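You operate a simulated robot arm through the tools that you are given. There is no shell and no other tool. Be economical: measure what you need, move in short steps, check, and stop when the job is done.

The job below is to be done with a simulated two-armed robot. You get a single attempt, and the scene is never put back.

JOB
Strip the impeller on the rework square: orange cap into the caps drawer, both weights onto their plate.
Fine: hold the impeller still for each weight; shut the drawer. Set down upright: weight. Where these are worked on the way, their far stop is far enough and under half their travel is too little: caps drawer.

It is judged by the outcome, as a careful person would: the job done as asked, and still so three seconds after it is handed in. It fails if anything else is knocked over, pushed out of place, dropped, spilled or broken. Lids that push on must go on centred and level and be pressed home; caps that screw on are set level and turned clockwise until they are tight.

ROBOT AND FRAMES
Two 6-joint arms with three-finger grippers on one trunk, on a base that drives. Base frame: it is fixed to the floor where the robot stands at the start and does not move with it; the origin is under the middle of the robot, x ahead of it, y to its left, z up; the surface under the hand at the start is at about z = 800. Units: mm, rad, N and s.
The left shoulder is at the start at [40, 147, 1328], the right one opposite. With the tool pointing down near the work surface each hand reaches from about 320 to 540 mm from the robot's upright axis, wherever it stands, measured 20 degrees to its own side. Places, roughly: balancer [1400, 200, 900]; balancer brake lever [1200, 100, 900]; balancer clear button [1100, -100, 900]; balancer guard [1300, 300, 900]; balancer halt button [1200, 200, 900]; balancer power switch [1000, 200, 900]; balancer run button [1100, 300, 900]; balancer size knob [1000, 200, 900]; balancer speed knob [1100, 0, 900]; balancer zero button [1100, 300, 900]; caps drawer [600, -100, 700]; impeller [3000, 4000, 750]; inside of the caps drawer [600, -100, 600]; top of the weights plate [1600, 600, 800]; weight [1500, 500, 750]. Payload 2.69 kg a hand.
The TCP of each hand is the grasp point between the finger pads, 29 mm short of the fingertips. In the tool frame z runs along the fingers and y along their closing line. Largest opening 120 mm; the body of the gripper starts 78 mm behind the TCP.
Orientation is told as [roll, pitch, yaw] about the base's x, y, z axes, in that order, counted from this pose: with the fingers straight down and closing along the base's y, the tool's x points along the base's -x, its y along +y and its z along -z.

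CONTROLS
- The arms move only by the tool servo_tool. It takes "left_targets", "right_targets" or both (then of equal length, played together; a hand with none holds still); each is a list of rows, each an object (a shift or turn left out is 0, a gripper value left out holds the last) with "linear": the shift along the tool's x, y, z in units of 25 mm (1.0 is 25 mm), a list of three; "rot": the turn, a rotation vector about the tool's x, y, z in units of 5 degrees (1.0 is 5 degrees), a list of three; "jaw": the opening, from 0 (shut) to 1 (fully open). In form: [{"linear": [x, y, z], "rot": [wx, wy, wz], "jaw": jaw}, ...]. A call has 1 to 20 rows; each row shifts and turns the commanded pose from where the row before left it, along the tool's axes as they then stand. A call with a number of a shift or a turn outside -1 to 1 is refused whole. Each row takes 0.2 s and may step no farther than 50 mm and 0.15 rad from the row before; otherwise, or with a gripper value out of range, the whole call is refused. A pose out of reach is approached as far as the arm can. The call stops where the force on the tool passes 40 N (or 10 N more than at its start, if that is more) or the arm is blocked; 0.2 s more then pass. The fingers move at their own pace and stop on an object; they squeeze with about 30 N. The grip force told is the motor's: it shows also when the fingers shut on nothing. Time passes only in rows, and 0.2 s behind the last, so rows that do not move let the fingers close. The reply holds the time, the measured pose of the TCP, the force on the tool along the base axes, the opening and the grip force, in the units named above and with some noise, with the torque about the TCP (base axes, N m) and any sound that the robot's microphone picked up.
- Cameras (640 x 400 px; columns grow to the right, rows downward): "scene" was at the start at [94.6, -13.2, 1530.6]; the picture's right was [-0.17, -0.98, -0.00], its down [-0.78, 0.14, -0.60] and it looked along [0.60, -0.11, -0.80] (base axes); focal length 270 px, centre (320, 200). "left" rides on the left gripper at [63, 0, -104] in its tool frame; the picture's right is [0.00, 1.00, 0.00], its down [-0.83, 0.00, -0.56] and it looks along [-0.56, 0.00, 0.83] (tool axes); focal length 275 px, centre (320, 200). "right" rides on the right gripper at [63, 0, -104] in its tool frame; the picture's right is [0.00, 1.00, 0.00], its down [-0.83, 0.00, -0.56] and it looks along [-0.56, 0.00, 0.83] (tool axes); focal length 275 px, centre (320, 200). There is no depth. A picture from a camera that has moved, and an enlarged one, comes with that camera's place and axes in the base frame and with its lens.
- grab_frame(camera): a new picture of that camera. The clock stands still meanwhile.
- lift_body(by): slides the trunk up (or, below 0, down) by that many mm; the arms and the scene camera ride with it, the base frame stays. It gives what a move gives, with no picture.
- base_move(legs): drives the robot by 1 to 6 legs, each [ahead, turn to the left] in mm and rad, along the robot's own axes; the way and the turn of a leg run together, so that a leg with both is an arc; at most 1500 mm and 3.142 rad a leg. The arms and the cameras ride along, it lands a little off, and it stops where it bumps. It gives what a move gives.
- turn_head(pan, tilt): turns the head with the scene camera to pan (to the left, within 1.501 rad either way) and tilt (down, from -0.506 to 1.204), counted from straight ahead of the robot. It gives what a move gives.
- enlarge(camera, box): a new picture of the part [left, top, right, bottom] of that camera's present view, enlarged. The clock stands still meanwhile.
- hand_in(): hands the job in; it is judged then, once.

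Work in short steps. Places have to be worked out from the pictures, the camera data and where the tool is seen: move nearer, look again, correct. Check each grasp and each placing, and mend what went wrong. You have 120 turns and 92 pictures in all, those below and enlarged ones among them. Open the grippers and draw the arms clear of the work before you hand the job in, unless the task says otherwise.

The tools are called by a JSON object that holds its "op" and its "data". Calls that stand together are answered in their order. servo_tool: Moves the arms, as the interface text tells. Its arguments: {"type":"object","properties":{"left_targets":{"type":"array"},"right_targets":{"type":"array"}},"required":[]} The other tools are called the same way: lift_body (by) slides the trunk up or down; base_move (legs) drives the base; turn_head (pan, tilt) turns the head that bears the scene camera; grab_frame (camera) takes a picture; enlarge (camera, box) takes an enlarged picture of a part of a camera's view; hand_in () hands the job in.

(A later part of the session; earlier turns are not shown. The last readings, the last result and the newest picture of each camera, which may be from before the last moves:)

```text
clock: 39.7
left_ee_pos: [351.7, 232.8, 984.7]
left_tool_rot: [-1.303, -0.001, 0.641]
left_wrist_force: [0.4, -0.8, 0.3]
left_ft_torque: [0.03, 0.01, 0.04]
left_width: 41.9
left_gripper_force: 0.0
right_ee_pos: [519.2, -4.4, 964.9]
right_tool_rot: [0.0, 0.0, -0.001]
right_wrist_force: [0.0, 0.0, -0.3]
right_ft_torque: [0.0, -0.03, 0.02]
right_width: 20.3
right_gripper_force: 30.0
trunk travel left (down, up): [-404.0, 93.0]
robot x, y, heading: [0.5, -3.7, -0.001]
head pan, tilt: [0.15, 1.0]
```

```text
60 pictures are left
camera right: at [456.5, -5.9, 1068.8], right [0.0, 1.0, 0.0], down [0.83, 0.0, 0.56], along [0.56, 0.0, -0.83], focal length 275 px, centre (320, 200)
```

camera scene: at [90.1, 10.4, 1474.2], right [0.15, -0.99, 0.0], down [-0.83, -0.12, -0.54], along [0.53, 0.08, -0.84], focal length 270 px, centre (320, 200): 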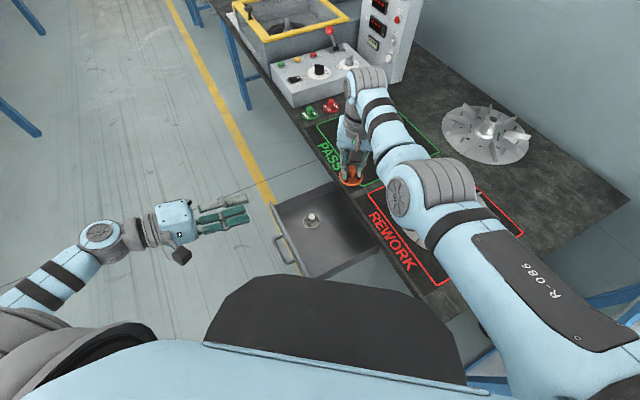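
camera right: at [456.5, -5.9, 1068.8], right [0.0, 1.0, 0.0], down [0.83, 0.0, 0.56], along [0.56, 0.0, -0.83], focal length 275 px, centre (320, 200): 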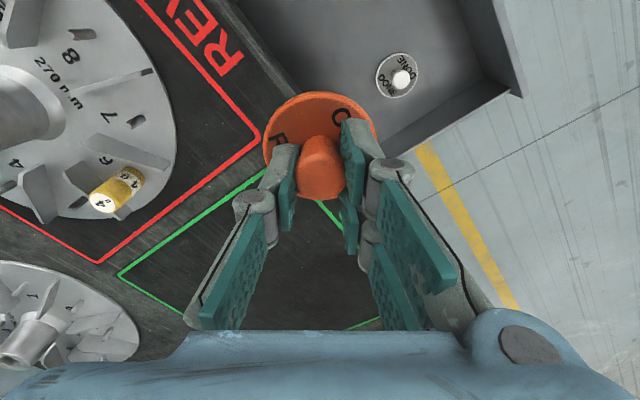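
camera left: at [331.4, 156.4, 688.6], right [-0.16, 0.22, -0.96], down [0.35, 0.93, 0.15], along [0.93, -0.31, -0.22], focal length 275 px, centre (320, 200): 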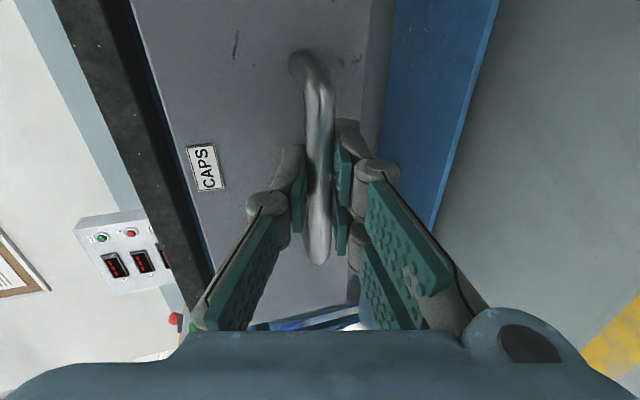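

The right arm can't fold in that far; I back the robot up a little, then turn the tool's yaw and shift sideways over the drawer.

{"op": "base_move", "data": {"legs": [[-80, 0]]}}

{"op": "servo_tool", "data": {"right_targets": [{"rot": [0, 0, -1]}, {"rot": [0, 0, -1]}, {"rot": [0, 0, -1]}, {"rot": [0, 0, -1]}, {"rot": [0, 0, -1]}, {"rot": [0, 0, -1]}]}}

```text
clock: 40.8
left_ee_pos: [274.6, 233.7, 982.7]
left_tool_rot: [-1.297, 0.004, 0.64]
left_wrist_force: [0.6, -0.4, -0.9]
left_ft_torque: [0.0, -0.04, -0.01]
left_width: 42.0
left_gripper_force: 0.0
right_ee_pos: [444.4, -6.1, 961.1]
right_tool_rot: [0.0, 0.007, -0.003]
right_wrist_force: [0.5, -0.5, -0.3]
right_ft_torque: [0.02, 0.07, 0.01]
right_width: 20.1
right_gripper_force: 30.1
trunk travel left (down, up): [-404.0, 93.0]
robot x, y, heading: [-77.7, 0.5, -0.001]
head pan, tilt: [0.15, 1.0]
```

```text
clock: 42.2
left_ee_pos: [270.3, 233.7, 984.1]
left_tool_rot: [-1.301, 0.0, 0.64]
left_wrist_force: [-0.4, -0.1, 0.9]
left_ft_torque: [0.0, 0.01, 0.03]
left_width: 42.1
left_gripper_force: 0.0
right_ee_pos: [440.6, -4.7, 965.6]
right_tool_rot: [0.0, 0.0, 0.521]
right_wrist_force: [1.0, 0.3, -0.4]
right_ft_torque: [-0.06, 0.01, 0.01]
right_width: 20.2
right_gripper_force: 29.5
trunk travel left (down, up): [-404.0, 93.0]
robot x, y, heading: [-77.0, 0.9, -0.006]
head pan, tilt: [0.15, 1.0]
```

{"op": "servo_tool", "data": {"right_targets": [{"linear": [-0.5, 0.87, 0]}, {"linear": [-0.5, 0.87, 0]}, {"linear": [0, 0, 1]}, {"linear": [0, 0, 1]}, {"linear": [0, 0, 1]}, {"linear": [0, 0, 1]}, {"linear": [0, 0, 1]}, {"linear": [0, 0, 1]}, {"linear": [0, 0, 1]}]}}

{"op": "grab_frame", "data": {"camera": "right"}}

{"op": "grab_frame", "data": {"camera": "scene"}}

```text
clock: 44.2
left_ee_pos: [271.9, 232.6, 985.5]
left_tool_rot: [-1.302, 0.001, 0.642]
left_wrist_force: [-0.7, -0.1, -0.9]
left_ft_torque: [0.0, 0.02, -0.03]
left_width: 41.8
left_gripper_force: 0.0
right_ee_pos: [403.5, -32.4, 818.5]
right_tool_rot: [-0.001, 0.001, 0.52]
right_wrist_force: [0.8, 0.7, -0.9]
right_ft_torque: [0.02, -0.05, -0.01]
right_width: 20.0
right_gripper_force: 29.8
right hand out of reach, approached as far as the arm can: row 1, 2, 3, 4, 5, 6, 7, 8, 9
trunk travel left (down, up): [-404.0, 93.0]
robot x, y, heading: [-82.8, 0.4, -0.001]
head pan, tilt: [0.15, 1.0]
```

```text
59 pictures are left
camera right: at [347.6, -64.9, 923.5], right [-0.5, 0.87, 0.0], down [0.72, 0.42, 0.56], along [0.48, 0.28, -0.83], focal length 275 px, centre (320, 200)
```

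right: 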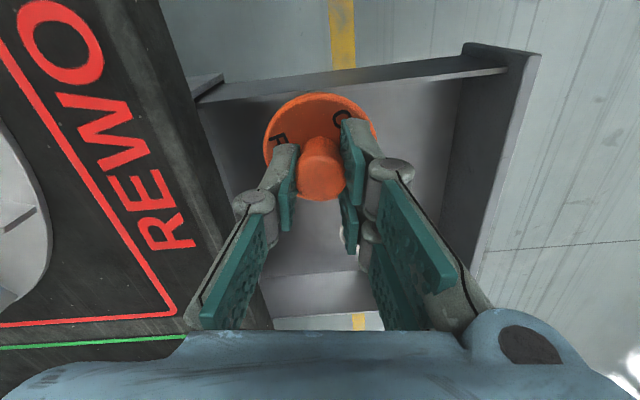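

```text
58 pictures are left
camera scene: at [10.2, 10.3, 1474.3], right [0.15, -0.99, 0.0], down [-0.83, -0.12, -0.54], along [0.53, 0.08, -0.84], focal length 270 px, centre (320, 200)
```

scene: 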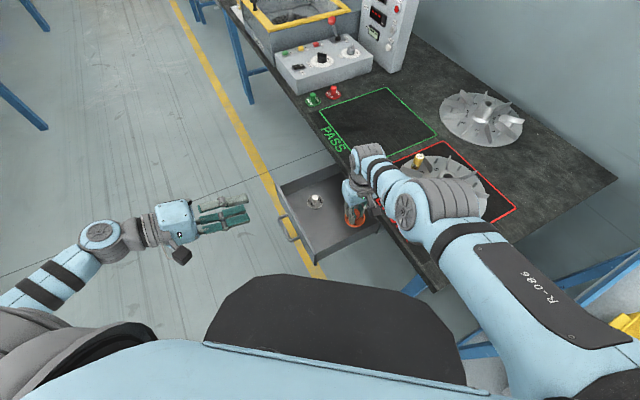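

The limit is the arm's inward swing, so I raise the cap, turn the base left 0.35 rad, and then recentre over the drawer.

{"op": "servo_tool", "data": {"right_targets": [{"linear": [0, 0, -1]}, {"linear": [0, 0, -1]}, {"linear": [0, 0, -1]}]}}

{"op": "base_move", "data": {"legs": [[0, 0.35]]}}

```text
clock: 45.0
left_ee_pos: [271.8, 233.7, 985.8]
left_tool_rot: [-1.302, -0.001, 0.641]
left_wrist_force: [-0.5, 1.2, 0.2]
left_ft_torque: [-0.02, 0.01, 0.01]
left_width: 41.9
left_gripper_force: 0.1
right_ee_pos: [426.2, -22.0, 883.8]
right_tool_rot: [0.001, 0.002, 0.519]
right_wrist_force: [0.4, 0.7, 0.4]
right_ft_torque: [-0.02, 0.0, -0.03]
right_width: 20.1
right_gripper_force: 29.9
right hand out of reach, approached as far as the arm can: row 1, 2, 3
trunk travel left (down, up): [-404.0, 93.0]
robot x, y, heading: [-78.1, 0.5, -0.004]
head pan, tilt: [0.15, 1.0]
```

```text
clock: 46.5
left_ee_pos: [171.7, 337.3, 984.9]
left_tool_rot: [-1.301, -0.002, 0.983]
left_wrist_force: [-0.6, -0.1, -0.3]
left_ft_torque: [0.02, -0.01, 0.06]
left_width: 41.9
left_gripper_force: 0.1
right_ee_pos: [406.1, 148.8, 883.5]
right_tool_rot: [0.004, 0.002, 0.867]
right_wrist_force: [0.9, -0.5, -0.8]
right_ft_torque: [0.01, 0.0, 0.03]
right_width: 20.2
right_gripper_force: 30.3
trunk travel left (down, up): [-404.0, 93.0]
robot x, y, heading: [-73.9, -1.9, 0.341]
head pan, tilt: [0.15, 1.0]
```

{"op": "servo_tool", "data": {"right_targets": [{"linear": [0.34, -0.852, 0]}, {"linear": [0.34, -0.852, 0]}, {"linear": [0.34, -0.852, 0]}, {"linear": [0.34, -0.852, 0]}]}}

{"op": "lift_body", "data": {"by": -150}}

{"op": "grab_frame", "data": {"camera": "right"}}

{"op": "grab_frame", "data": {"camera": "scene"}}

```text
clock: 47.5
left_ee_pos: [172.2, 337.1, 985.6]
left_tool_rot: [-1.302, -0.002, 0.985]
left_wrist_force: [-0.9, -0.2, 0.1]
left_ft_torque: [-0.02, 0.02, -0.02]
left_width: 41.7
left_gripper_force: 0.0
right_ee_pos: [457.9, 75.4, 877.9]
right_tool_rot: [0.002, 0.003, 0.866]
right_wrist_force: [0.2, -0.7, -0.1]
right_ft_torque: [0.03, -0.03, 0.03]
right_width: 20.1
right_gripper_force: 30.1
right hand out of reach, approached as far as the arm can: row 1, 2, 4
trunk travel left (down, up): [-404.0, 93.0]
robot x, y, heading: [-82.6, 1.2, 0.343]
head pan, tilt: [0.15, 1.0]
```

```text
clock: 49.2
left_ee_pos: [172.9, 338.0, 836.3]
left_tool_rot: [-1.302, -0.001, 0.985]
left_wrist_force: [-0.3, 0.0, -0.2]
left_ft_torque: [0.03, 0.0, 0.01]
left_width: 42.1
left_gripper_force: 0.0
right_ee_pos: [456.8, 74.8, 729.9]
right_tool_rot: [0.002, 0.002, 0.866]
right_wrist_force: [0.6, -0.2, -0.9]
right_ft_torque: [0.03, -0.01, -0.02]
right_width: 20.0
right_gripper_force: 30.2
trunk travel left (down, up): [-254.0, 243.0]
robot x, y, heading: [-78.8, 0.6, 0.34]
head pan, tilt: [0.15, 1.0]
```

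```text
57 pictures are left
camera right: at [416.2, 27.0, 833.4], right [-0.76, 0.65, 0.0], down [0.54, 0.64, 0.55], along [0.36, 0.42, -0.83], focal length 275 px, centre (320, 200)
```

right: 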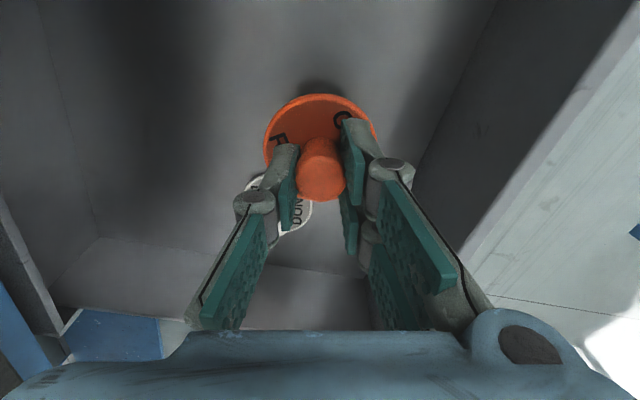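

```text
56 pictures are left
camera scene: at [1.5, 39.8, 1324.6], right [0.47, -0.88, 0.0], down [-0.74, -0.4, -0.54], along [0.48, 0.26, -0.84], focal length 270 px, centre (320, 200)
```

scene: 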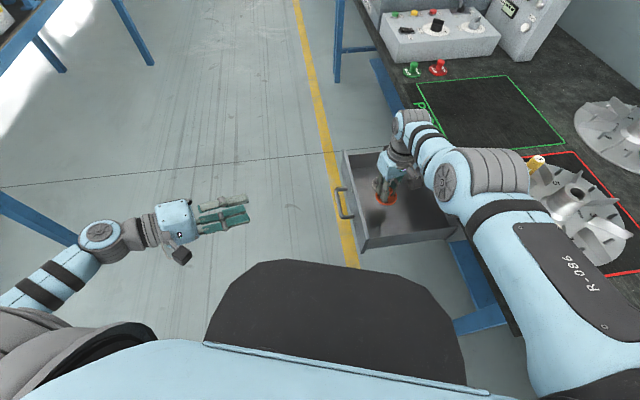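

I shift 25 mm away from the other cap, then lower toward the drawer floor.

{"op": "servo_tool", "data": {"right_targets": [{"linear": [1, 0, 0]}, {"linear": [0, 0, 0.5]}, {"linear": [0, 0, 0.5]}, {"linear": [0, 0, 0.5]}, {"linear": [0, 0, 0.4]}]}}

{"op": "enlarge", "data": {"camera": "scene", "box": [320, 90, 480, 260]}}

{"op": "grab_frame", "data": {"camera": "right"}}

```text
clock: 50.4
left_ee_pos: [171.0, 337.6, 835.4]
left_tool_rot: [-1.302, -0.001, 0.985]
left_wrist_force: [0.2, 0.9, -0.2]
left_ft_torque: [0.03, 0.01, 0.02]
left_width: 42.3
left_gripper_force: 0.2
right_ee_pos: [445.7, 56.7, 680.3]
right_tool_rot: [0.001, 0.007, 0.868]
right_wrist_force: [-0.2, 0.1, -0.7]
right_ft_torque: [-0.01, 0.0, 0.01]
right_width: 20.1
right_gripper_force: 30.1
right hand out of reach, approached as far as the arm can: row 1, 3, 4, 5
trunk travel left (down, up): [-254.0, 243.0]
robot x, y, heading: [-76.5, -1.2, 0.343]
head pan, tilt: [0.15, 1.0]
```

```text
2.35 times, centred on (400, 175) of scene
camera zoom: at [1.6, 39.8, 1324.6], right [0.47, -0.88, 0.0], down [-0.74, -0.4, -0.54], along [0.48, 0.26, -0.84], focal length 635 px, centre (132, 259)
```

zoom: 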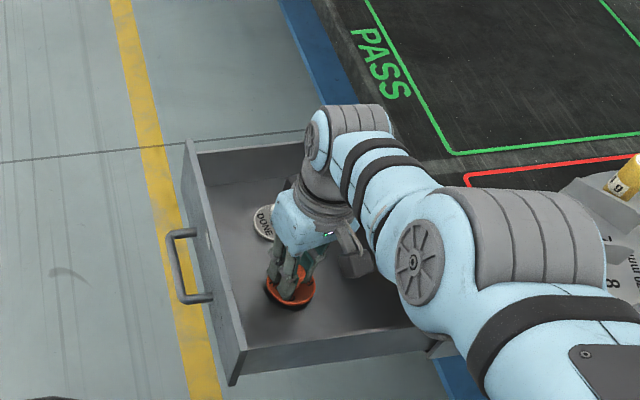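

```text
54 pictures are left
camera right: at [404.9, 7.9, 784.5], right [-0.76, 0.65, 0.0], down [0.54, 0.64, 0.55], along [0.35, 0.42, -0.83], focal length 275 px, centre (320, 200)
```

right: 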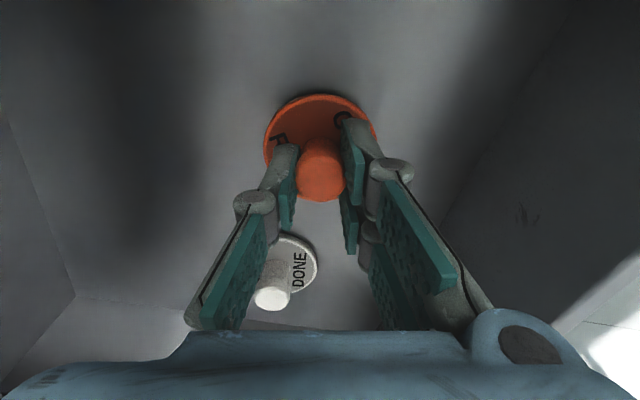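

The cap seems close to the floor. I lower the trunk in small steps, watching force.

{"op": "lift_body", "data": {"by": -8}}

{"op": "enlarge", "data": {"camera": "right", "box": [220, 60, 420, 230]}}

```text
clock: 51.0
left_ee_pos: [171.0, 338.4, 828.6]
left_tool_rot: [-1.302, -0.002, 0.985]
left_wrist_force: [0.7, -0.7, 0.0]
left_ft_torque: [-0.04, -0.03, -0.01]
left_width: 42.1
left_gripper_force: 0.0
right_ee_pos: [446.0, 55.6, 672.1]
right_tool_rot: [0.0, 0.003, 0.866]
right_wrist_force: [-0.7, -0.1, 0.3]
right_ft_torque: [0.03, -0.03, 0.0]
right_width: 19.9
right_gripper_force: 30.5
trunk travel left (down, up): [-246.0, 251.0]
robot x, y, heading: [-82.7, 2.1, 0.347]
head pan, tilt: [0.15, 1.0]
```

```text
2.35 times, centred on (320, 145) of right
camera zoom: at [404.8, 8.0, 776.8], right [-0.76, 0.65, 0.0], down [0.54, 0.64, 0.55], along [0.36, 0.42, -0.83], focal length 648 px, centre (320, 329)
```

zoom: 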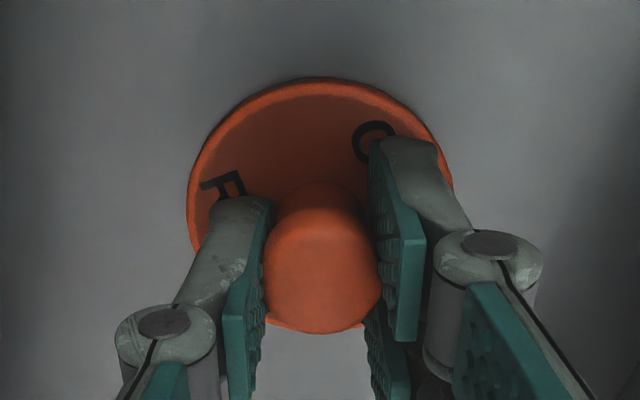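

Still free; further small steps until there is contact.

{"op": "lift_body", "data": {"by": -7}}

{"op": "lift_body", "data": {"by": -6}}

```text
clock: 51.6
left_ee_pos: [170.0, 337.1, 822.1]
left_tool_rot: [-1.305, -0.002, 0.985]
left_wrist_force: [1.0, 0.3, -0.8]
left_ft_torque: [-0.02, -0.02, 0.03]
left_width: 42.3
left_gripper_force: 0.0
right_ee_pos: [448.4, 57.3, 671.1]
right_tool_rot: [-0.005, -0.008, 0.864]
right_wrist_force: [-5.0, -3.2, 27.6]
right_ft_torque: [-0.13, 0.36, 0.02]
right_width: 20.2
right_gripper_force: 30.3
trunk travel left (down, up): [-239.0, 258.0]
robot x, y, heading: [-78.7, -0.6, 0.341]
head pan, tilt: [0.15, 1.0]
stopped: the force on the tool passed its limit at 43 N (the readings are from after the stop); the commanded pose is now the measured one
```

```text
clock: 52.0
left_ee_pos: [169.8, 337.2, 819.5]
left_tool_rot: [-1.303, -0.005, 0.984]
left_wrist_force: [0.7, -1.1, 0.3]
left_ft_torque: [-0.02, 0.02, 0.01]
left_width: 42.0
left_gripper_force: 0.1
right_ee_pos: [450.0, 58.0, 671.1]
right_tool_rot: [-0.008, -0.011, 0.864]
right_wrist_force: [-8.4, -4.9, 25.2]
right_ft_torque: [-0.18, 0.49, 0.03]
right_width: 20.1
right_gripper_force: 29.5
trunk travel left (down, up): [-237.0, 260.0]
robot x, y, heading: [-80.9, -1.8, 0.343]
head pan, tilt: [0.15, 1.0]
stopped: the force on the tool passed its limit at 47 N (the readings are from after the stop); the commanded pose is now the measured one
```

The cap rests on the floor (27 N). I relieve the pressure, release, and rise.

{"op": "lift_body", "data": {"by": 3}}

{"op": "servo_tool", "data": {"right_targets": [{"jaw": 0.32}, {}, {"linear": [0, 0, -0.5]}, {"linear": [0, 0, -1]}, {"linear": [0, 0, -1]}, {"linear": [0, 0, -1]}, {"linear": [0, 0, -1]}, {"linear": [0, 0, -1]}]}}

{"op": "grab_frame", "data": {"camera": "right"}}

```text
clock: 52.5
left_ee_pos: [172.5, 337.7, 820.6]
left_tool_rot: [-1.303, -0.003, 0.984]
left_wrist_force: [-0.3, 0.3, 0.3]
left_ft_torque: [0.01, -0.02, -0.03]
left_width: 41.9
left_gripper_force: 0.0
right_ee_pos: [450.5, 56.9, 671.7]
right_tool_rot: [-0.005, -0.007, 0.864]
right_wrist_force: [-0.8, -0.2, 2.5]
right_ft_torque: [0.02, 0.12, 0.0]
right_width: 19.8
right_gripper_force: 30.1
trunk travel left (down, up): [-240.0, 257.0]
robot x, y, heading: [-78.4, 1.2, 0.342]
head pan, tilt: [0.15, 1.0]
```

```text
clock: 54.3
left_ee_pos: [171.7, 338.0, 821.7]
left_tool_rot: [-1.302, -0.002, 0.984]
left_wrist_force: [-0.5, 0.6, 0.8]
left_ft_torque: [-0.02, -0.01, -0.01]
left_width: 42.2
left_gripper_force: 0.0
right_ee_pos: [483.5, 75.2, 796.0]
right_tool_rot: [-0.006, -0.003, 0.863]
right_wrist_force: [-0.1, -0.3, 0.4]
right_ft_torque: [0.01, -0.02, 0.02]
right_width: 38.6
right_gripper_force: 0.1
right hand out of reach, approached as far as the arm can: row 3, 4, 5, 6, 7, 8
trunk travel left (down, up): [-240.0, 257.0]
robot x, y, heading: [-82.0, 3.9, 0.344]
head pan, tilt: [0.15, 1.0]
```

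```text
52 pictures are left
camera right: at [442.3, 27.0, 900.9], right [-0.76, 0.65, 0.0], down [0.53, 0.63, 0.56], along [0.36, 0.42, -0.83], focal length 275 px, centre (320, 200)
```

right: 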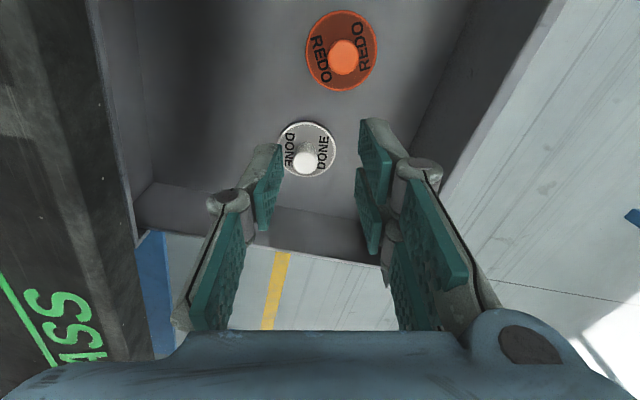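

Cap is lying in the drawer. I raise the right hand as high as it goes before returning the base to its first pose.

{"op": "servo_tool", "data": {"right_targets": [{"linear": [0.2, -0.2, -1]}, {"linear": [0.2, -0.2, -1]}, {"linear": [0.2, -0.2, -1]}, {"linear": [0.2, -0.2, -1]}, {"linear": [0.2, -0.2, -1]}, {"linear": [0, 0, -1]}, {"linear": [0, 0, -1]}, {"linear": [0, 0, -1]}, {"linear": [0, 0, -1]}, {"linear": [0, 0, -1]}]}}

```text
clock: 56.5
left_ee_pos: [171.2, 337.8, 822.0]
left_tool_rot: [-1.302, -0.003, 0.986]
left_wrist_force: [-1.1, 0.1, 0.6]
left_ft_torque: [-0.01, -0.01, 0.03]
left_width: 41.8
left_gripper_force: 0.0
right_ee_pos: [488.3, 41.5, 1040.8]
right_tool_rot: [-0.006, -0.006, 0.863]
right_wrist_force: [0.1, -0.4, 0.0]
right_ft_torque: [0.02, 0.01, -0.02]
right_width: 38.3
right_gripper_force: 0.1
right hand out of reach, approached as far as the arm can: row 1, 2, 3, 4, 8, 9, 10
trunk travel left (down, up): [-240.0, 257.0]
robot x, y, heading: [-79.7, -2.2, 0.338]
head pan, tilt: [0.15, 1.0]
```

{"op": "base_move", "data": {"legs": [[0, -0.34], [80, 0]]}}

{"op": "lift_body", "data": {"by": -38}}

```text
clock: 58.6
left_ee_pos: [345.2, 235.0, 822.2]
left_tool_rot: [-1.302, -0.002, 0.648]
left_wrist_force: [1.1, -0.1, 0.4]
left_ft_torque: [0.01, -0.01, 0.0]
left_width: 42.0
left_gripper_force: 0.1
right_ee_pos: [547.6, -148.3, 1042.1]
right_tool_rot: [-0.007, -0.01, 0.527]
right_wrist_force: [-0.6, -0.3, 1.2]
right_ft_torque: [0.0, 0.01, -0.03]
right_width: 38.1
right_gripper_force: 0.1
trunk travel left (down, up): [-240.0, 257.0]
robot x, y, heading: [-1.6, 1.9, 0.009]
head pan, tilt: [0.15, 1.0]
```

```text
clock: 59.4
left_ee_pos: [347.9, 236.0, 784.4]
left_tool_rot: [-1.3, 0.001, 0.648]
left_wrist_force: [0.8, -0.2, 0.2]
left_ft_torque: [-0.01, -0.01, 0.0]
left_width: 41.8
left_gripper_force: 0.0
right_ee_pos: [549.3, -149.3, 1003.4]
right_tool_rot: [-0.005, -0.007, 0.528]
right_wrist_force: [-0.6, 0.0, -0.2]
right_ft_torque: [0.01, 0.01, -0.01]
right_width: 38.1
right_gripper_force: 0.1
trunk travel left (down, up): [-202.0, 295.0]
robot x, y, heading: [-3.7, -1.2, 0.007]
head pan, tilt: [0.15, 1.0]
```

{"op": "servo_tool", "data": {"left_targets": [{"linear": [0, 1, 0]}, {"linear": [0, 1, 0]}, {"linear": [0, 1, 0]}, {"linear": [-0.1, 1, 0]}, {"linear": [0, 0.1, 0.8]}]}}

{"op": "grab_frame", "data": {"camera": "left"}}

```text
clock: 60.6
left_ee_pos: [345.8, 244.7, 679.4]
left_tool_rot: [-1.301, 0.0, 0.646]
left_wrist_force: [-0.2, -0.4, 0.4]
left_ft_torque: [0.01, 0.02, 0.0]
left_width: 42.1
left_gripper_force: 0.0
right_ee_pos: [550.5, -149.9, 1003.6]
right_tool_rot: [-0.006, -0.007, 0.526]
right_wrist_force: [-0.7, -0.1, -0.2]
right_ft_torque: [0.02, -0.03, -0.04]
right_width: 38.7
right_gripper_force: 0.1
trunk travel left (down, up): [-202.0, 295.0]
robot x, y, heading: [-5.8, -1.4, -0.001]
head pan, tilt: [0.15, 1.0]
```

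```text
51 pictures are left
camera left: at [234.5, 286.0, 705.8], right [-0.16, 0.22, -0.96], down [0.34, 0.93, 0.15], along [0.93, -0.31, -0.22], focal length 275 px, centre (320, 200)
```

left: 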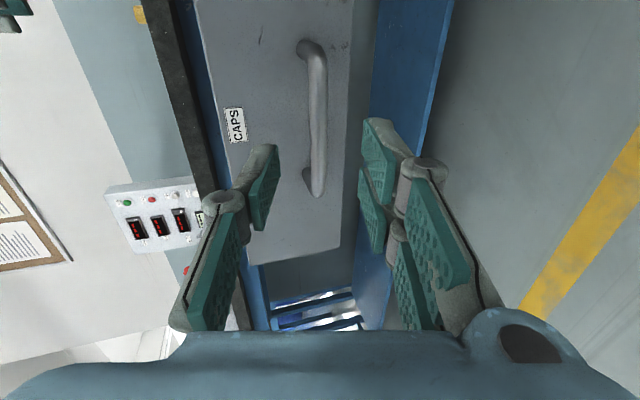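

The bar is centred between the fingers. I slide in, straddle it, and push the drawer shut horizontally.

{"op": "servo_tool", "data": {"left_targets": [{"linear": [0.9, 0, 0.5]}, {"linear": [0, 0, 0.7]}, {"linear": [0, 0, 0.7]}, {"linear": [0, -0.18, 0.67]}, {"linear": [0, -0.18, 0.67]}, {"linear": [0, -0.18, 0.67]}, {"linear": [0, -0.18, 0.67]}, {"linear": [0, -0.18, 0.67]}, {"linear": [0, -0.18, 0.67]}, {"linear": [0, -0.18, 0.67]}, {"linear": [0, -0.18, 0.67]}, {"linear": [0, -0.18, 0.67]}, {"linear": [0, -0.18, 0.67]}]}}

{"op": "grab_frame", "data": {"camera": "left"}}

```text
clock: 63.4
left_ee_pos: [458.5, 54.0, 664.7]
left_tool_rot: [-1.299, 0.0, 0.645]
left_wrist_force: [-0.1, 0.3, 0.7]
left_ft_torque: [-0.03, -0.04, 0.01]
left_width: 42.2
left_gripper_force: 0.2
right_ee_pos: [551.4, -148.2, 1003.0]
right_tool_rot: [-0.005, -0.008, 0.528]
right_wrist_force: [-0.4, -0.6, -0.1]
right_ft_torque: [-0.03, 0.02, -0.01]
right_width: 38.2
right_gripper_force: 0.1
trunk travel left (down, up): [-202.0, 295.0]
robot x, y, heading: [-1.2, 0.6, -0.002]
head pan, tilt: [0.15, 1.0]
```

```text
50 pictures are left
camera left: at [348.6, 95.2, 691.3], right [-0.16, 0.22, -0.96], down [0.34, 0.93, 0.15], along [0.93, -0.3, -0.22], focal length 275 px, centre (320, 200)
```

left: 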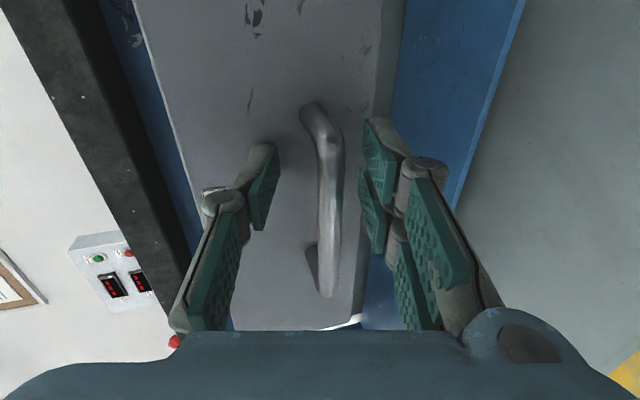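

It's closing smoothly; continue until the stop.

{"op": "servo_tool", "data": {"left_targets": [{"linear": [0, -0.16, 0.6]}, {"linear": [0, -0.16, 0.6]}, {"linear": [0, -0.16, 0.6]}, {"linear": [0, -0.16, 0.6]}, {"linear": [0, -0.13, 0.5]}, {"linear": [0, -0.1, 0.4]}, {"linear": [0, -0.1, 0.4]}, {"linear": [0, -0.1, 0.4]}]}}

{"op": "grab_frame", "data": {"camera": "scene"}}

```text
clock: 65.2
left_ee_pos: [515.0, -22.0, 652.4]
left_tool_rot: [-1.279, 0.001, 0.643]
left_wrist_force: [-36.8, 32.9, -11.1]
left_ft_torque: [1.15, 0.27, -0.94]
left_width: 33.2
left_gripper_force: 16.3
right_ee_pos: [549.1, -145.2, 1003.0]
right_tool_rot: [-0.007, -0.005, 0.528]
right_wrist_force: [0.0, 0.1, -0.6]
right_ft_torque: [-0.01, 0.05, -0.03]
right_width: 38.4
right_gripper_force: 0.1
trunk travel left (down, up): [-202.0, 295.0]
robot x, y, heading: [-3.7, 0.2, 0.012]
head pan, tilt: [0.15, 1.0]
stopped in row 8 (left hand): the force on the tool passed its limit at 48 N (the readings are from after the stop); the commanded pose is now the measured one
```

```text
49 pictures are left
camera scene: at [87.0, 13.9, 1272.8], right [0.16, -0.99, 0.0], down [-0.83, -0.14, -0.54], along [0.53, 0.08, -0.84], focal length 270 px, centre (320, 200)
```

scene: 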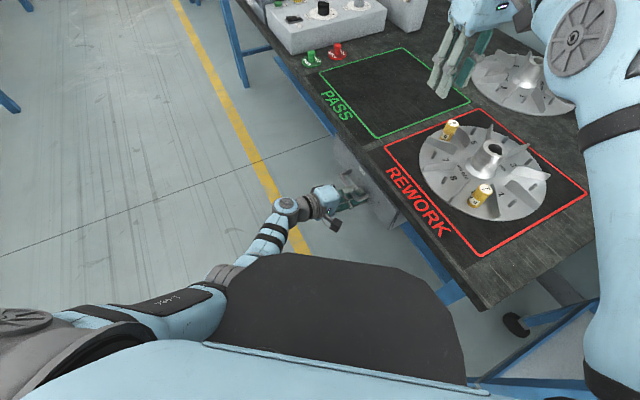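

The hand met the stop. I back off and check that the drawer face is flush.

{"op": "servo_tool", "data": {"left_targets": [{"linear": [0, 0, -0.4]}, {"linear": [0, 0, -1]}, {"linear": [0, 0, -1]}, {"linear": [0, 0, -1]}, {"linear": [0, 0, -1]}]}}

{"op": "grab_frame", "data": {"camera": "left"}}

{"op": "enlarge", "data": {"camera": "scene", "box": [280, 120, 460, 260]}}

```text
clock: 66.4
left_ee_pos: [455.2, 58.4, 688.6]
left_tool_rot: [-1.294, -0.002, 0.645]
left_wrist_force: [-0.2, -0.1, -0.3]
left_ft_torque: [-0.03, 0.0, 0.0]
left_width: 41.9
left_gripper_force: 0.0
right_ee_pos: [549.6, -146.7, 1003.4]
right_tool_rot: [-0.005, -0.008, 0.526]
right_wrist_force: [-0.5, 0.1, 0.0]
right_ft_torque: [-0.04, -0.02, 0.01]
right_width: 38.3
right_gripper_force: 0.1
trunk travel left (down, up): [-202.0, 295.0]
robot x, y, heading: [-3.1, 1.2, 0.007]
head pan, tilt: [0.15, 1.0]
```

```text
48 pictures are left
camera left: at [345.4, 100.9, 716.3], right [-0.16, 0.22, -0.96], down [0.34, 0.93, 0.16], along [0.93, -0.31, -0.22], focal length 275 px, centre (320, 200)
```

left: 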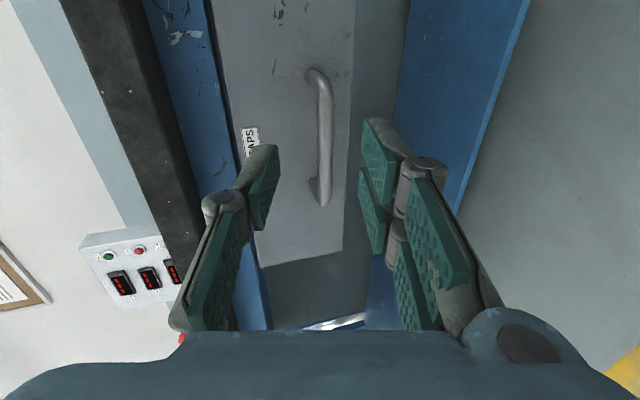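

```text
2.86 times, centred on (370, 190) of scene
camera zoom: at [87.3, 12.3, 1273.1], right [0.16, -0.99, 0.0], down [-0.83, -0.13, -0.54], along [0.53, 0.08, -0.84], focal length 771 px, centre (177, 229)
```

zoom: 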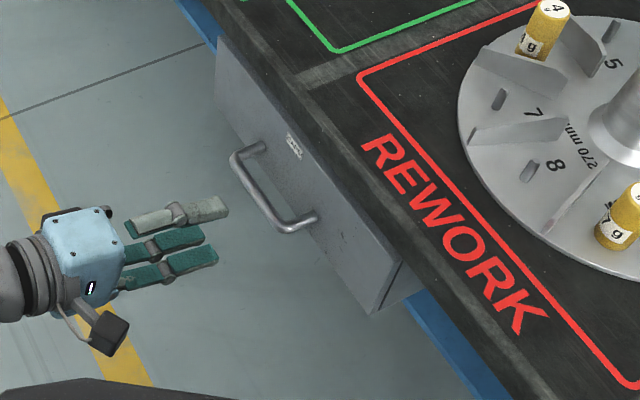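

The drawer is shut (bar at f≈322, as at start). Now I raise the trunk, level the left hand and lift it, then reposition facing the bench so both arms reach the impeller.

{"op": "lift_body", "data": {"by": 200}}

{"op": "servo_tool", "data": {"left_targets": [{"linear": [0, 0, -1], "rot": [-1, 0, 0]}, {"linear": [0, -0.5, -0.5], "rot": [-1, 0, 0]}, {"linear": [0, -0.5, 0], "rot": [-1, 0, 0]}, {"linear": [0, -0.5, 0], "rot": [-1, 0, 0]}, {"rot": [-1, 0, 0]}, {"rot": [-1, 0, 0]}, {"rot": [-1, 0, 0]}, {"rot": [-1, 0, 0]}, {"rot": [-1, 0, 0]}, {"rot": [-1, 0, 0]}, {"rot": [-1, 0, 0]}, {"rot": [-1, 0, 0]}, {"rot": [-1, 0, 0]}, {"rot": [-1, 0, 0]}, {"rot": [-0.83, 0, 0]}, {"linear": [0, 0, -1], "rot": [0, 0, 1]}, {"linear": [0, 0, -1], "rot": [0, 0, 1]}]}}

```text
clock: 68.6
left_ee_pos: [456.1, 58.5, 887.4]
left_tool_rot: [-1.292, 0.0, 0.645]
left_wrist_force: [-0.2, 0.1, 0.0]
left_ft_torque: [0.04, -0.01, 0.01]
left_width: 41.9
left_gripper_force: 0.0
right_ee_pos: [549.3, -147.7, 1201.2]
right_tool_rot: [-0.005, -0.008, 0.527]
right_wrist_force: [0.7, -0.5, 0.1]
right_ft_torque: [-0.01, -0.01, 0.01]
right_width: 38.2
right_gripper_force: 0.0
trunk travel left (down, up): [-402.0, 95.0]
robot x, y, heading: [-2.1, 0.6, 0.005]
head pan, tilt: [0.15, 1.0]
```

```text
clock: 72.2
left_ee_pos: [473.2, 79.1, 954.1]
left_tool_rot: [0.024, -0.013, 0.494]
left_wrist_force: [1.2, 0.4, -0.2]
left_ft_torque: [0.01, 0.0, 0.01]
left_width: 41.9
left_gripper_force: 0.0
left hand out of reach, approached as far as the arm can: row 16, 17
right_ee_pos: [550.0, -148.9, 1201.4]
right_tool_rot: [-0.006, -0.007, 0.527]
right_wrist_force: [-0.6, 0.9, 0.3]
right_ft_torque: [0.04, 0.0, 0.01]
right_width: 38.3
right_gripper_force: 0.1
trunk travel left (down, up): [-402.0, 95.0]
robot x, y, heading: [-1.2, 2.0, 0.007]
head pan, tilt: [0.15, 1.0]
```

{"op": "base_move", "data": {"legs": [[0, 0.56], [280, 0], [0, -1.493]]}}

{"op": "turn_head", "data": {"pan": 0, "tilt": 0.95}}

{"op": "grab_frame", "data": {"camera": "scene"}}

```text
clock: 79.4
left_ee_pos: [583.6, -176.5, 955.5]
left_tool_rot: [0.019, -0.013, -0.43]
left_wrist_force: [-0.6, 0.1, 0.0]
left_ft_torque: [0.02, 0.0, -0.01]
left_width: 41.8
left_gripper_force: 0.1
right_ee_pos: [450.8, -376.7, 1202.5]
right_tool_rot: [-0.005, -0.007, -0.395]
right_wrist_force: [0.9, -0.4, -0.4]
right_ft_torque: [0.0, 0.0, -0.01]
right_width: 38.5
right_gripper_force: 0.0
trunk travel left (down, up): [-402.0, 95.0]
robot x, y, heading: [237.1, 155.1, -0.919]
head pan, tilt: [0.15, 1.0]
```

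```text
clock: 80.1
left_ee_pos: [588.3, -177.3, 954.4]
left_tool_rot: [0.027, -0.017, -0.426]
left_wrist_force: [-0.1, -0.8, -0.8]
left_ft_torque: [-0.02, -0.02, 0.0]
left_width: 41.9
left_gripper_force: 0.0
right_ee_pos: [449.8, -375.8, 1202.5]
right_tool_rot: [-0.005, -0.007, -0.393]
right_wrist_force: [0.1, -0.2, -0.5]
right_ft_torque: [-0.01, -0.02, -0.03]
right_width: 38.7
right_gripper_force: 0.0
trunk travel left (down, up): [-402.0, 95.0]
robot x, y, heading: [237.2, 155.1, -0.914]
head pan, tilt: [0.0, 0.949]
```

```text
46 pictures are left
camera scene: at [292.4, 80.2, 1475.9], right [-0.79, -0.61, 0.0], down [-0.5, 0.64, -0.58], along [0.36, -0.46, -0.81], focal length 270 px, centre (320, 200)
```

scene: 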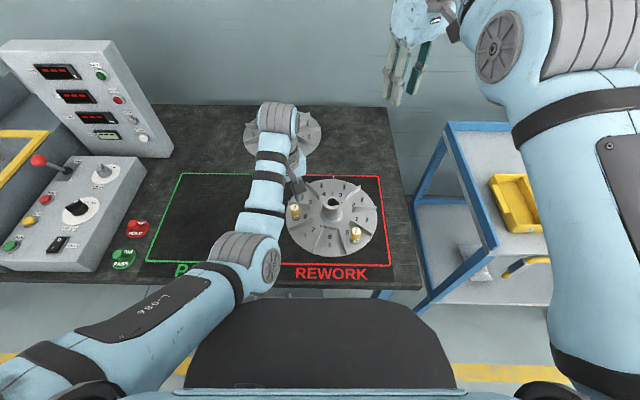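

Good pose. I take close looks at the weight/vane geometry.

{"op": "enlarge", "data": {"camera": "scene", "box": [270, 165, 390, 265]}}

{"op": "grab_frame", "data": {"camera": "left"}}

{"op": "grab_frame", "data": {"camera": "right"}}

```text
4.00 times, centred on (330, 215) of scene
camera zoom: at [292.4, 80.2, 1475.9], right [-0.79, -0.61, 0.0], down [-0.5, 0.64, -0.58], along [0.36, -0.46, -0.81], focal length 1080 px, centre (280, 140)
```

zoom: 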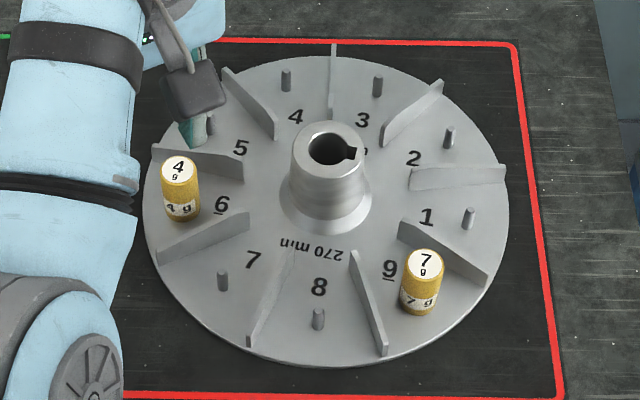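

```text
44 pictures are left
camera left: at [528.5, -152.1, 1057.1], right [0.42, 0.91, 0.02], down [0.74, -0.35, 0.57], along [0.53, -0.22, -0.82], focal length 275 px, centre (320, 200)
```

left: 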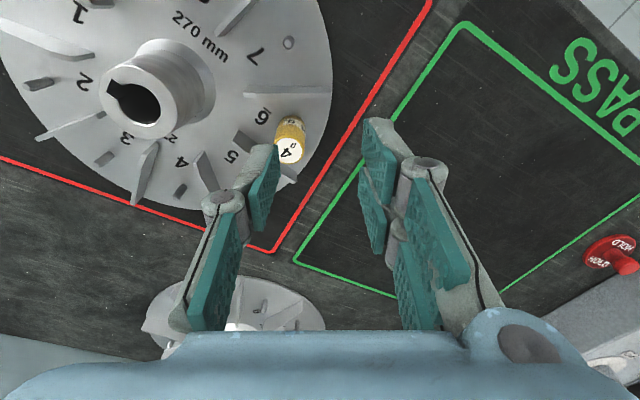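

```text
43 pictures are left
camera right: at [390.9, -351.6, 1306.0], right [0.38, 0.92, -0.01], down [0.77, -0.31, 0.56], along [0.52, -0.22, -0.83], focal length 275 px, centre (320, 200)
```

right: 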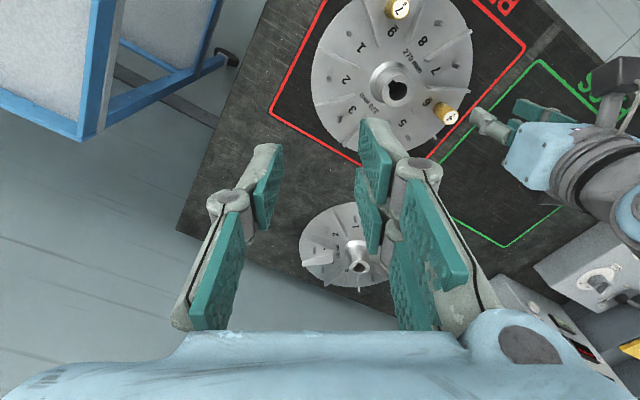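

Both hands will use nearly the same slanted yaw (≈-10°) so their bodies clear each other. Left goes over weight 4, right comes down toward the hub.

{"op": "servo_tool", "data": {"left_targets": [{"linear": [-0.52, -0.42, 0], "jaw": 0.4}, {"linear": [-0.52, -0.42, 0]}, {"rot": [0.08, 0.05, -0.97]}, {"rot": [0.08, 0.05, -0.97]}, {"rot": [0.08, 0.05, -0.97]}, {}, {}, {}, {}, {}, {}, {}, {}, {}, {}], "right_targets": [{"linear": [0, 0, 1], "jaw": 0.75}, {"linear": [0, 0, 1]}, {"linear": [0, 0, 1]}, {"linear": [0, 0, 1]}, {"linear": [0, 0, 1]}, {"linear": [0, 0, 1]}, {"linear": [0, 0, 1]}, {"linear": [-0.286, 0.942, 0.5]}, {"linear": [-0.286, 0.942, 0.5]}, {"linear": [-0.286, 0.942, 0.5]}, {"linear": [-0.286, 0.942, 0.3]}, {"linear": [-0.286, 0.942, 0]}, {"rot": [0, 0, -0.85]}, {"rot": [0, 0, -0.85]}, {"rot": [0, 0, -0.8]}]}}

{"op": "grab_frame", "data": {"camera": "scene"}}

{"op": "grab_frame", "data": {"camera": "left"}}

{"op": "grab_frame", "data": {"camera": "right"}}

```text
clock: 83.3
left_ee_pos: [598.2, -206.9, 954.3]
left_tool_rot: [-0.003, -0.003, -0.176]
left_wrist_force: [0.2, 1.3, 0.0]
left_ft_torque: [0.04, -0.01, 0.03]
left_width: 47.9
left_gripper_force: 0.1
right_ee_pos: [538.5, -294.8, 985.1]
right_tool_rot: [-0.007, -0.005, -0.176]
right_wrist_force: [0.4, 1.0, -0.7]
right_ft_torque: [0.03, 0.0, 0.0]
right_width: 90.0
right_gripper_force: 0.1
right hand out of reach, approached as far as the arm can: row 1, 2, 3, 5, 14
trunk travel left (down, up): [-402.0, 95.0]
robot x, y, heading: [236.3, 151.7, -0.919]
head pan, tilt: [0.0, 0.949]
```

```text
42 pictures are left
camera scene: at [292.8, 80.5, 1475.9], right [-0.79, -0.61, 0.0], down [-0.5, 0.64, -0.58], along [0.35, -0.46, -0.81], focal length 270 px, centre (320, 200)
```

scene: 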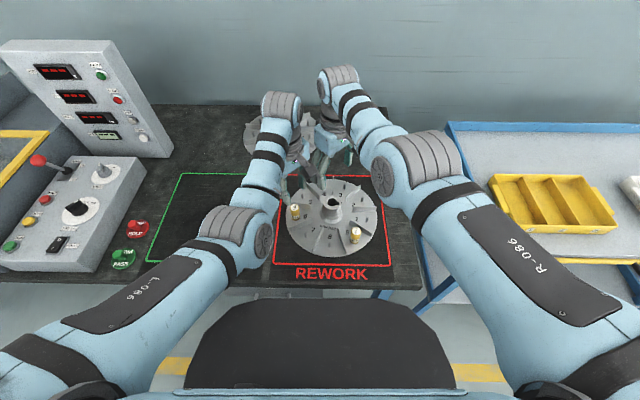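

```text
41 pictures are left
camera left: at [537.3, -196.3, 1058.3], right [0.18, 0.98, 0.0], down [0.82, -0.15, 0.56], along [0.55, -0.1, -0.83], focal length 275 px, centre (320, 200)
```

left: 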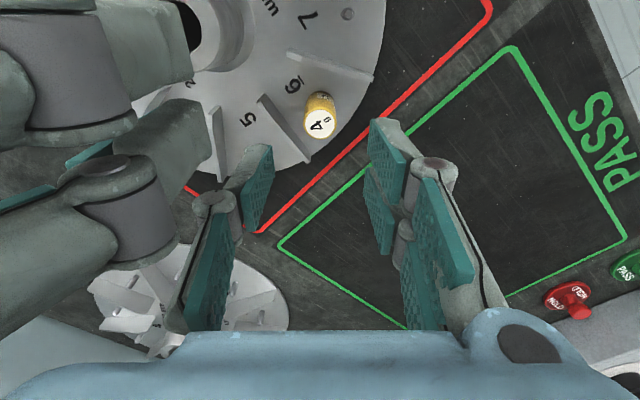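

```text
40 pictures are left
camera right: at [476.0, -283.6, 1088.8], right [0.17, 0.99, -0.01], down [0.82, -0.14, 0.56], along [0.55, -0.1, -0.83], focal length 275 px, centre (320, 200)
```

right: 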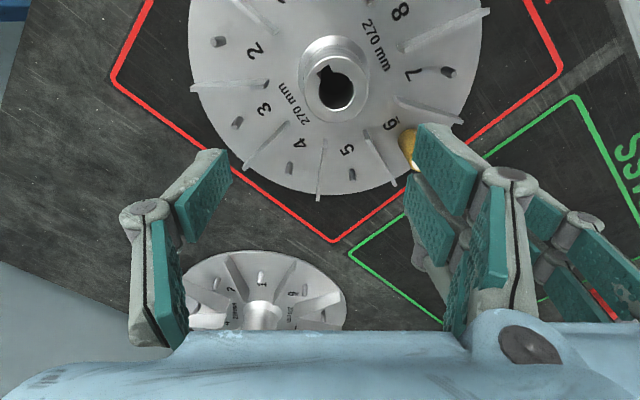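

Hub at about [525, -280], weight 4 at [601, -207.5]. I lower the right hand around the hub and grip it.

{"op": "servo_tool", "data": {"right_targets": [{"linear": [0.32, 0.25, 0]}, {"linear": [0.32, 0.25, 0]}, {"linear": [0, 0, 0.9]}, {"linear": [0, 0, 0.9]}, {"linear": [0, 0, 0.9]}, {"linear": [0, 0, 0.8]}]}}

{"op": "grab_frame", "data": {"camera": "right"}}

```text
clock: 84.7
left_ee_pos: [599.2, -208.5, 956.3]
left_tool_rot: [-0.003, -0.002, -0.176]
left_wrist_force: [-0.3, -0.2, 0.6]
left_ft_torque: [0.04, 0.02, -0.03]
left_width: 48.2
left_gripper_force: 0.1
right_ee_pos: [525.6, -279.8, 896.4]
right_tool_rot: [-0.007, -0.007, -0.178]
right_wrist_force: [0.4, -0.3, -0.5]
right_ft_torque: [0.01, 0.0, 0.01]
right_width: 89.9
right_gripper_force: 0.0
trunk travel left (down, up): [-402.0, 95.0]
robot x, y, heading: [235.2, 153.5, -0.914]
head pan, tilt: [0.0, 0.949]
```

```text
39 pictures are left
camera right: at [462.2, -269.8, 1000.6], right [0.17, 0.99, -0.01], down [0.82, -0.14, 0.56], along [0.55, -0.1, -0.83], focal length 275 px, centre (320, 200)
```

right: 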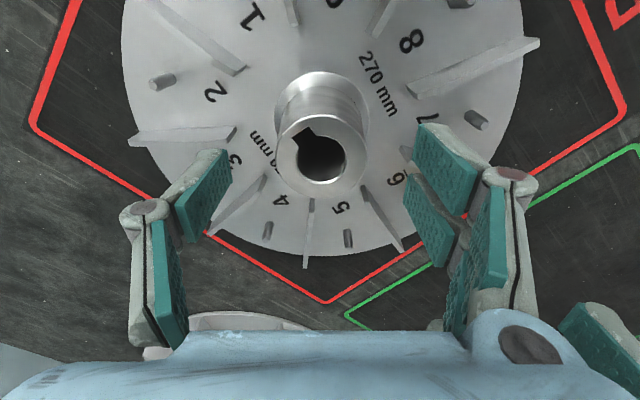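

{"op": "servo_tool", "data": {"right_targets": [{"jaw": 0.6}, {"linear": [0, 0, 0.5]}, {"linear": [0, 0, 0.5]}, {"jaw": 0}, {}, {}]}}

{"op": "grab_frame", "data": {"camera": "left"}}

```text
clock: 86.1
left_ee_pos: [598.8, -207.3, 955.1]
left_tool_rot: [-0.004, -0.004, -0.176]
left_wrist_force: [-0.8, -0.5, 0.2]
left_ft_torque: [-0.01, -0.03, -0.02]
left_width: 48.0
left_gripper_force: 0.1
right_ee_pos: [517.4, -277.8, 875.6]
right_tool_rot: [-0.008, -0.005, -0.176]
right_wrist_force: [2.3, 3.2, 0.1]
right_ft_torque: [0.02, 0.05, 0.06]
right_width: 49.0
right_gripper_force: 30.7
right hand out of reach, approached as far as the arm can: row 2, 3
trunk travel left (down, up): [-402.0, 95.0]
robot x, y, heading: [234.9, 157.3, -0.92]
head pan, tilt: [0.0, 0.949]
```

```text
38 pictures are left
camera left: at [537.4, -195.8, 1058.4], right [0.18, 0.98, 0.0], down [0.82, -0.15, 0.56], along [0.55, -0.1, -0.83], focal length 275 px, centre (320, 200)
```

left: 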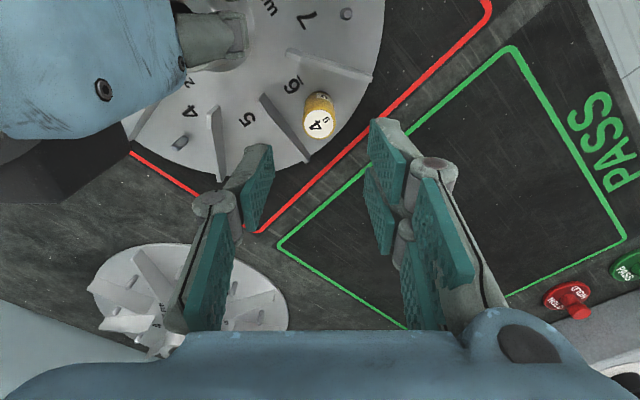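

The right arm is at its reach limit at this trunk height (TCP drifted 8 mm off the hub axis). I release, raise both hands, and lower the trunk 100 mm for a clean grip.

{"op": "servo_tool", "data": {"right_targets": [{"jaw": 0.6}, {"jaw": 0.6}, {"linear": [0, 0, -1]}, {"linear": [0, 0, -1]}, {"linear": [0, 0, -1]}, {"linear": [0, 0, -1]}], "left_targets": [{}, {}, {"linear": [0, 0, -0.8]}, {"linear": [0, 0, -0.8]}, {"linear": [0, 0, -0.8]}, {}]}}

{"op": "lift_body", "data": {"by": -100}}

{"op": "grab_frame", "data": {"camera": "right"}}

{"op": "grab_frame", "data": {"camera": "left"}}

```text
clock: 87.5
left_ee_pos: [601.0, -213.2, 1012.9]
left_tool_rot: [-0.004, -0.004, -0.176]
left_wrist_force: [-0.6, -0.2, 0.1]
left_ft_torque: [0.0, 0.0, 0.01]
left_width: 47.8
left_gripper_force: 0.1
left hand out of reach, approached as far as the arm can: row 5
right_ee_pos: [516.6, -277.9, 975.3]
right_tool_rot: [-0.006, -0.005, -0.178]
right_wrist_force: [0.1, -0.4, -0.3]
right_ft_torque: [0.0, 0.0, 0.02]
right_width: 72.3
right_gripper_force: 0.1
trunk travel left (down, up): [-402.0, 95.0]
robot x, y, heading: [233.3, 152.1, -0.916]
head pan, tilt: [0.0, 0.949]
```

```text
clock: 88.8
left_ee_pos: [601.6, -211.8, 910.4]
left_tool_rot: [-0.002, -0.004, -0.176]
left_wrist_force: [0.5, 1.4, -0.1]
left_ft_torque: [0.03, -0.03, -0.01]
left_width: 48.2
left_gripper_force: 0.1
right_ee_pos: [514.5, -277.8, 876.5]
right_tool_rot: [-0.008, -0.007, -0.176]
right_wrist_force: [0.8, -0.3, 0.2]
right_ft_torque: [0.01, 0.01, -0.02]
right_width: 71.8
right_gripper_force: 0.0
trunk travel left (down, up): [-302.0, 195.0]
robot x, y, heading: [233.6, 153.5, -0.915]
head pan, tilt: [0.0, 0.949]
```

```text
37 pictures are left
camera right: at [453.1, -266.4, 979.4], right [0.17, 0.99, -0.01], down [0.82, -0.14, 0.56], along [0.55, -0.1, -0.83], focal length 275 px, centre (320, 200)
```

right: 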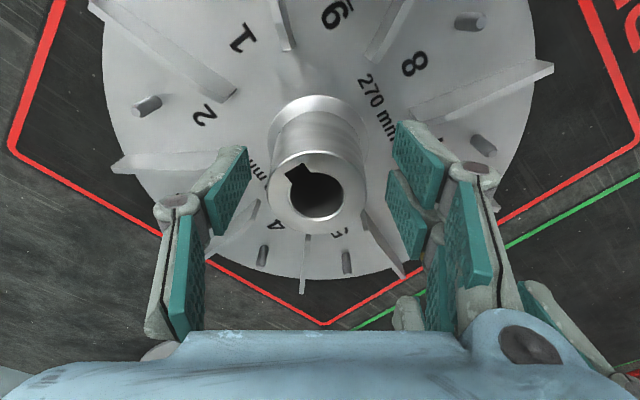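

```text
36 pictures are left
camera left: at [539.4, -202.0, 1015.2], right [0.18, 0.98, 0.0], down [0.82, -0.15, 0.56], along [0.55, -0.1, -0.83], focal length 275 px, centre (320, 200)
```

left: 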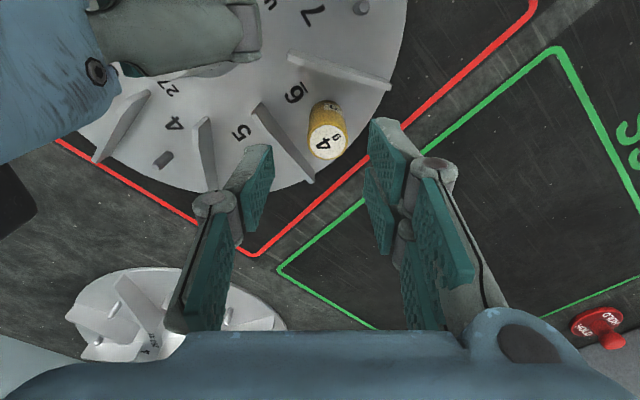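

Now reachable. Right: forward ~8 mm, down 6, grip the hub; left: centre and go down around weight 4, to z≈868.

{"op": "servo_tool", "data": {"right_targets": [{"linear": [-0.32, 0, 0.12]}, {"linear": [0, 0, 0.12], "jaw": 0}, {}, {}, {}, {}, {}], "left_targets": [{"linear": [0, 0.11, 0]}, {}, {}, {}, {"linear": [0, 0, 0.6]}, {"linear": [0, 0, 0.6]}, {"linear": [0, 0, 0.48]}]}}

{"op": "grab_frame", "data": {"camera": "left"}}

```text
clock: 90.4
left_ee_pos: [600.8, -210.5, 871.5]
left_tool_rot: [-0.004, -0.003, -0.176]
left_wrist_force: [0.2, 0.0, -0.2]
left_ft_torque: [-0.04, -0.01, -0.01]
left_width: 48.1
left_gripper_force: 0.0
right_ee_pos: [521.9, -280.2, 869.6]
right_tool_rot: [-0.01, -0.008, -0.177]
right_wrist_force: [7.4, -13.8, 22.3]
right_ft_torque: [-0.51, -0.42, -0.2]
right_width: 49.6
right_gripper_force: 30.1
trunk travel left (down, up): [-302.0, 195.0]
robot x, y, heading: [235.5, 153.9, -0.915]
head pan, tilt: [0.0, 0.949]
```

```text
35 pictures are left
camera left: at [539.9, -199.6, 973.8], right [0.18, 0.98, 0.0], down [0.82, -0.15, 0.56], along [0.55, -0.1, -0.83], focal length 275 px, centre (320, 200)
```

left: 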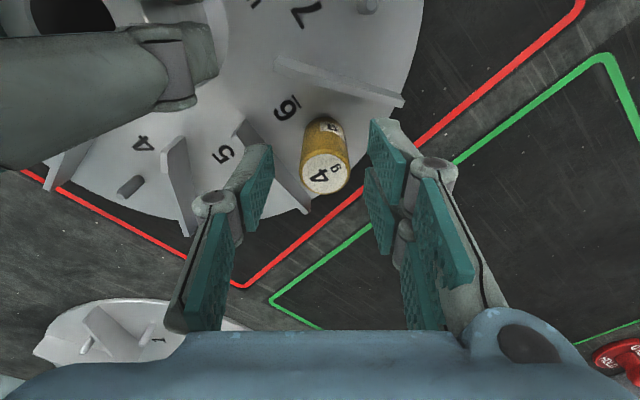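

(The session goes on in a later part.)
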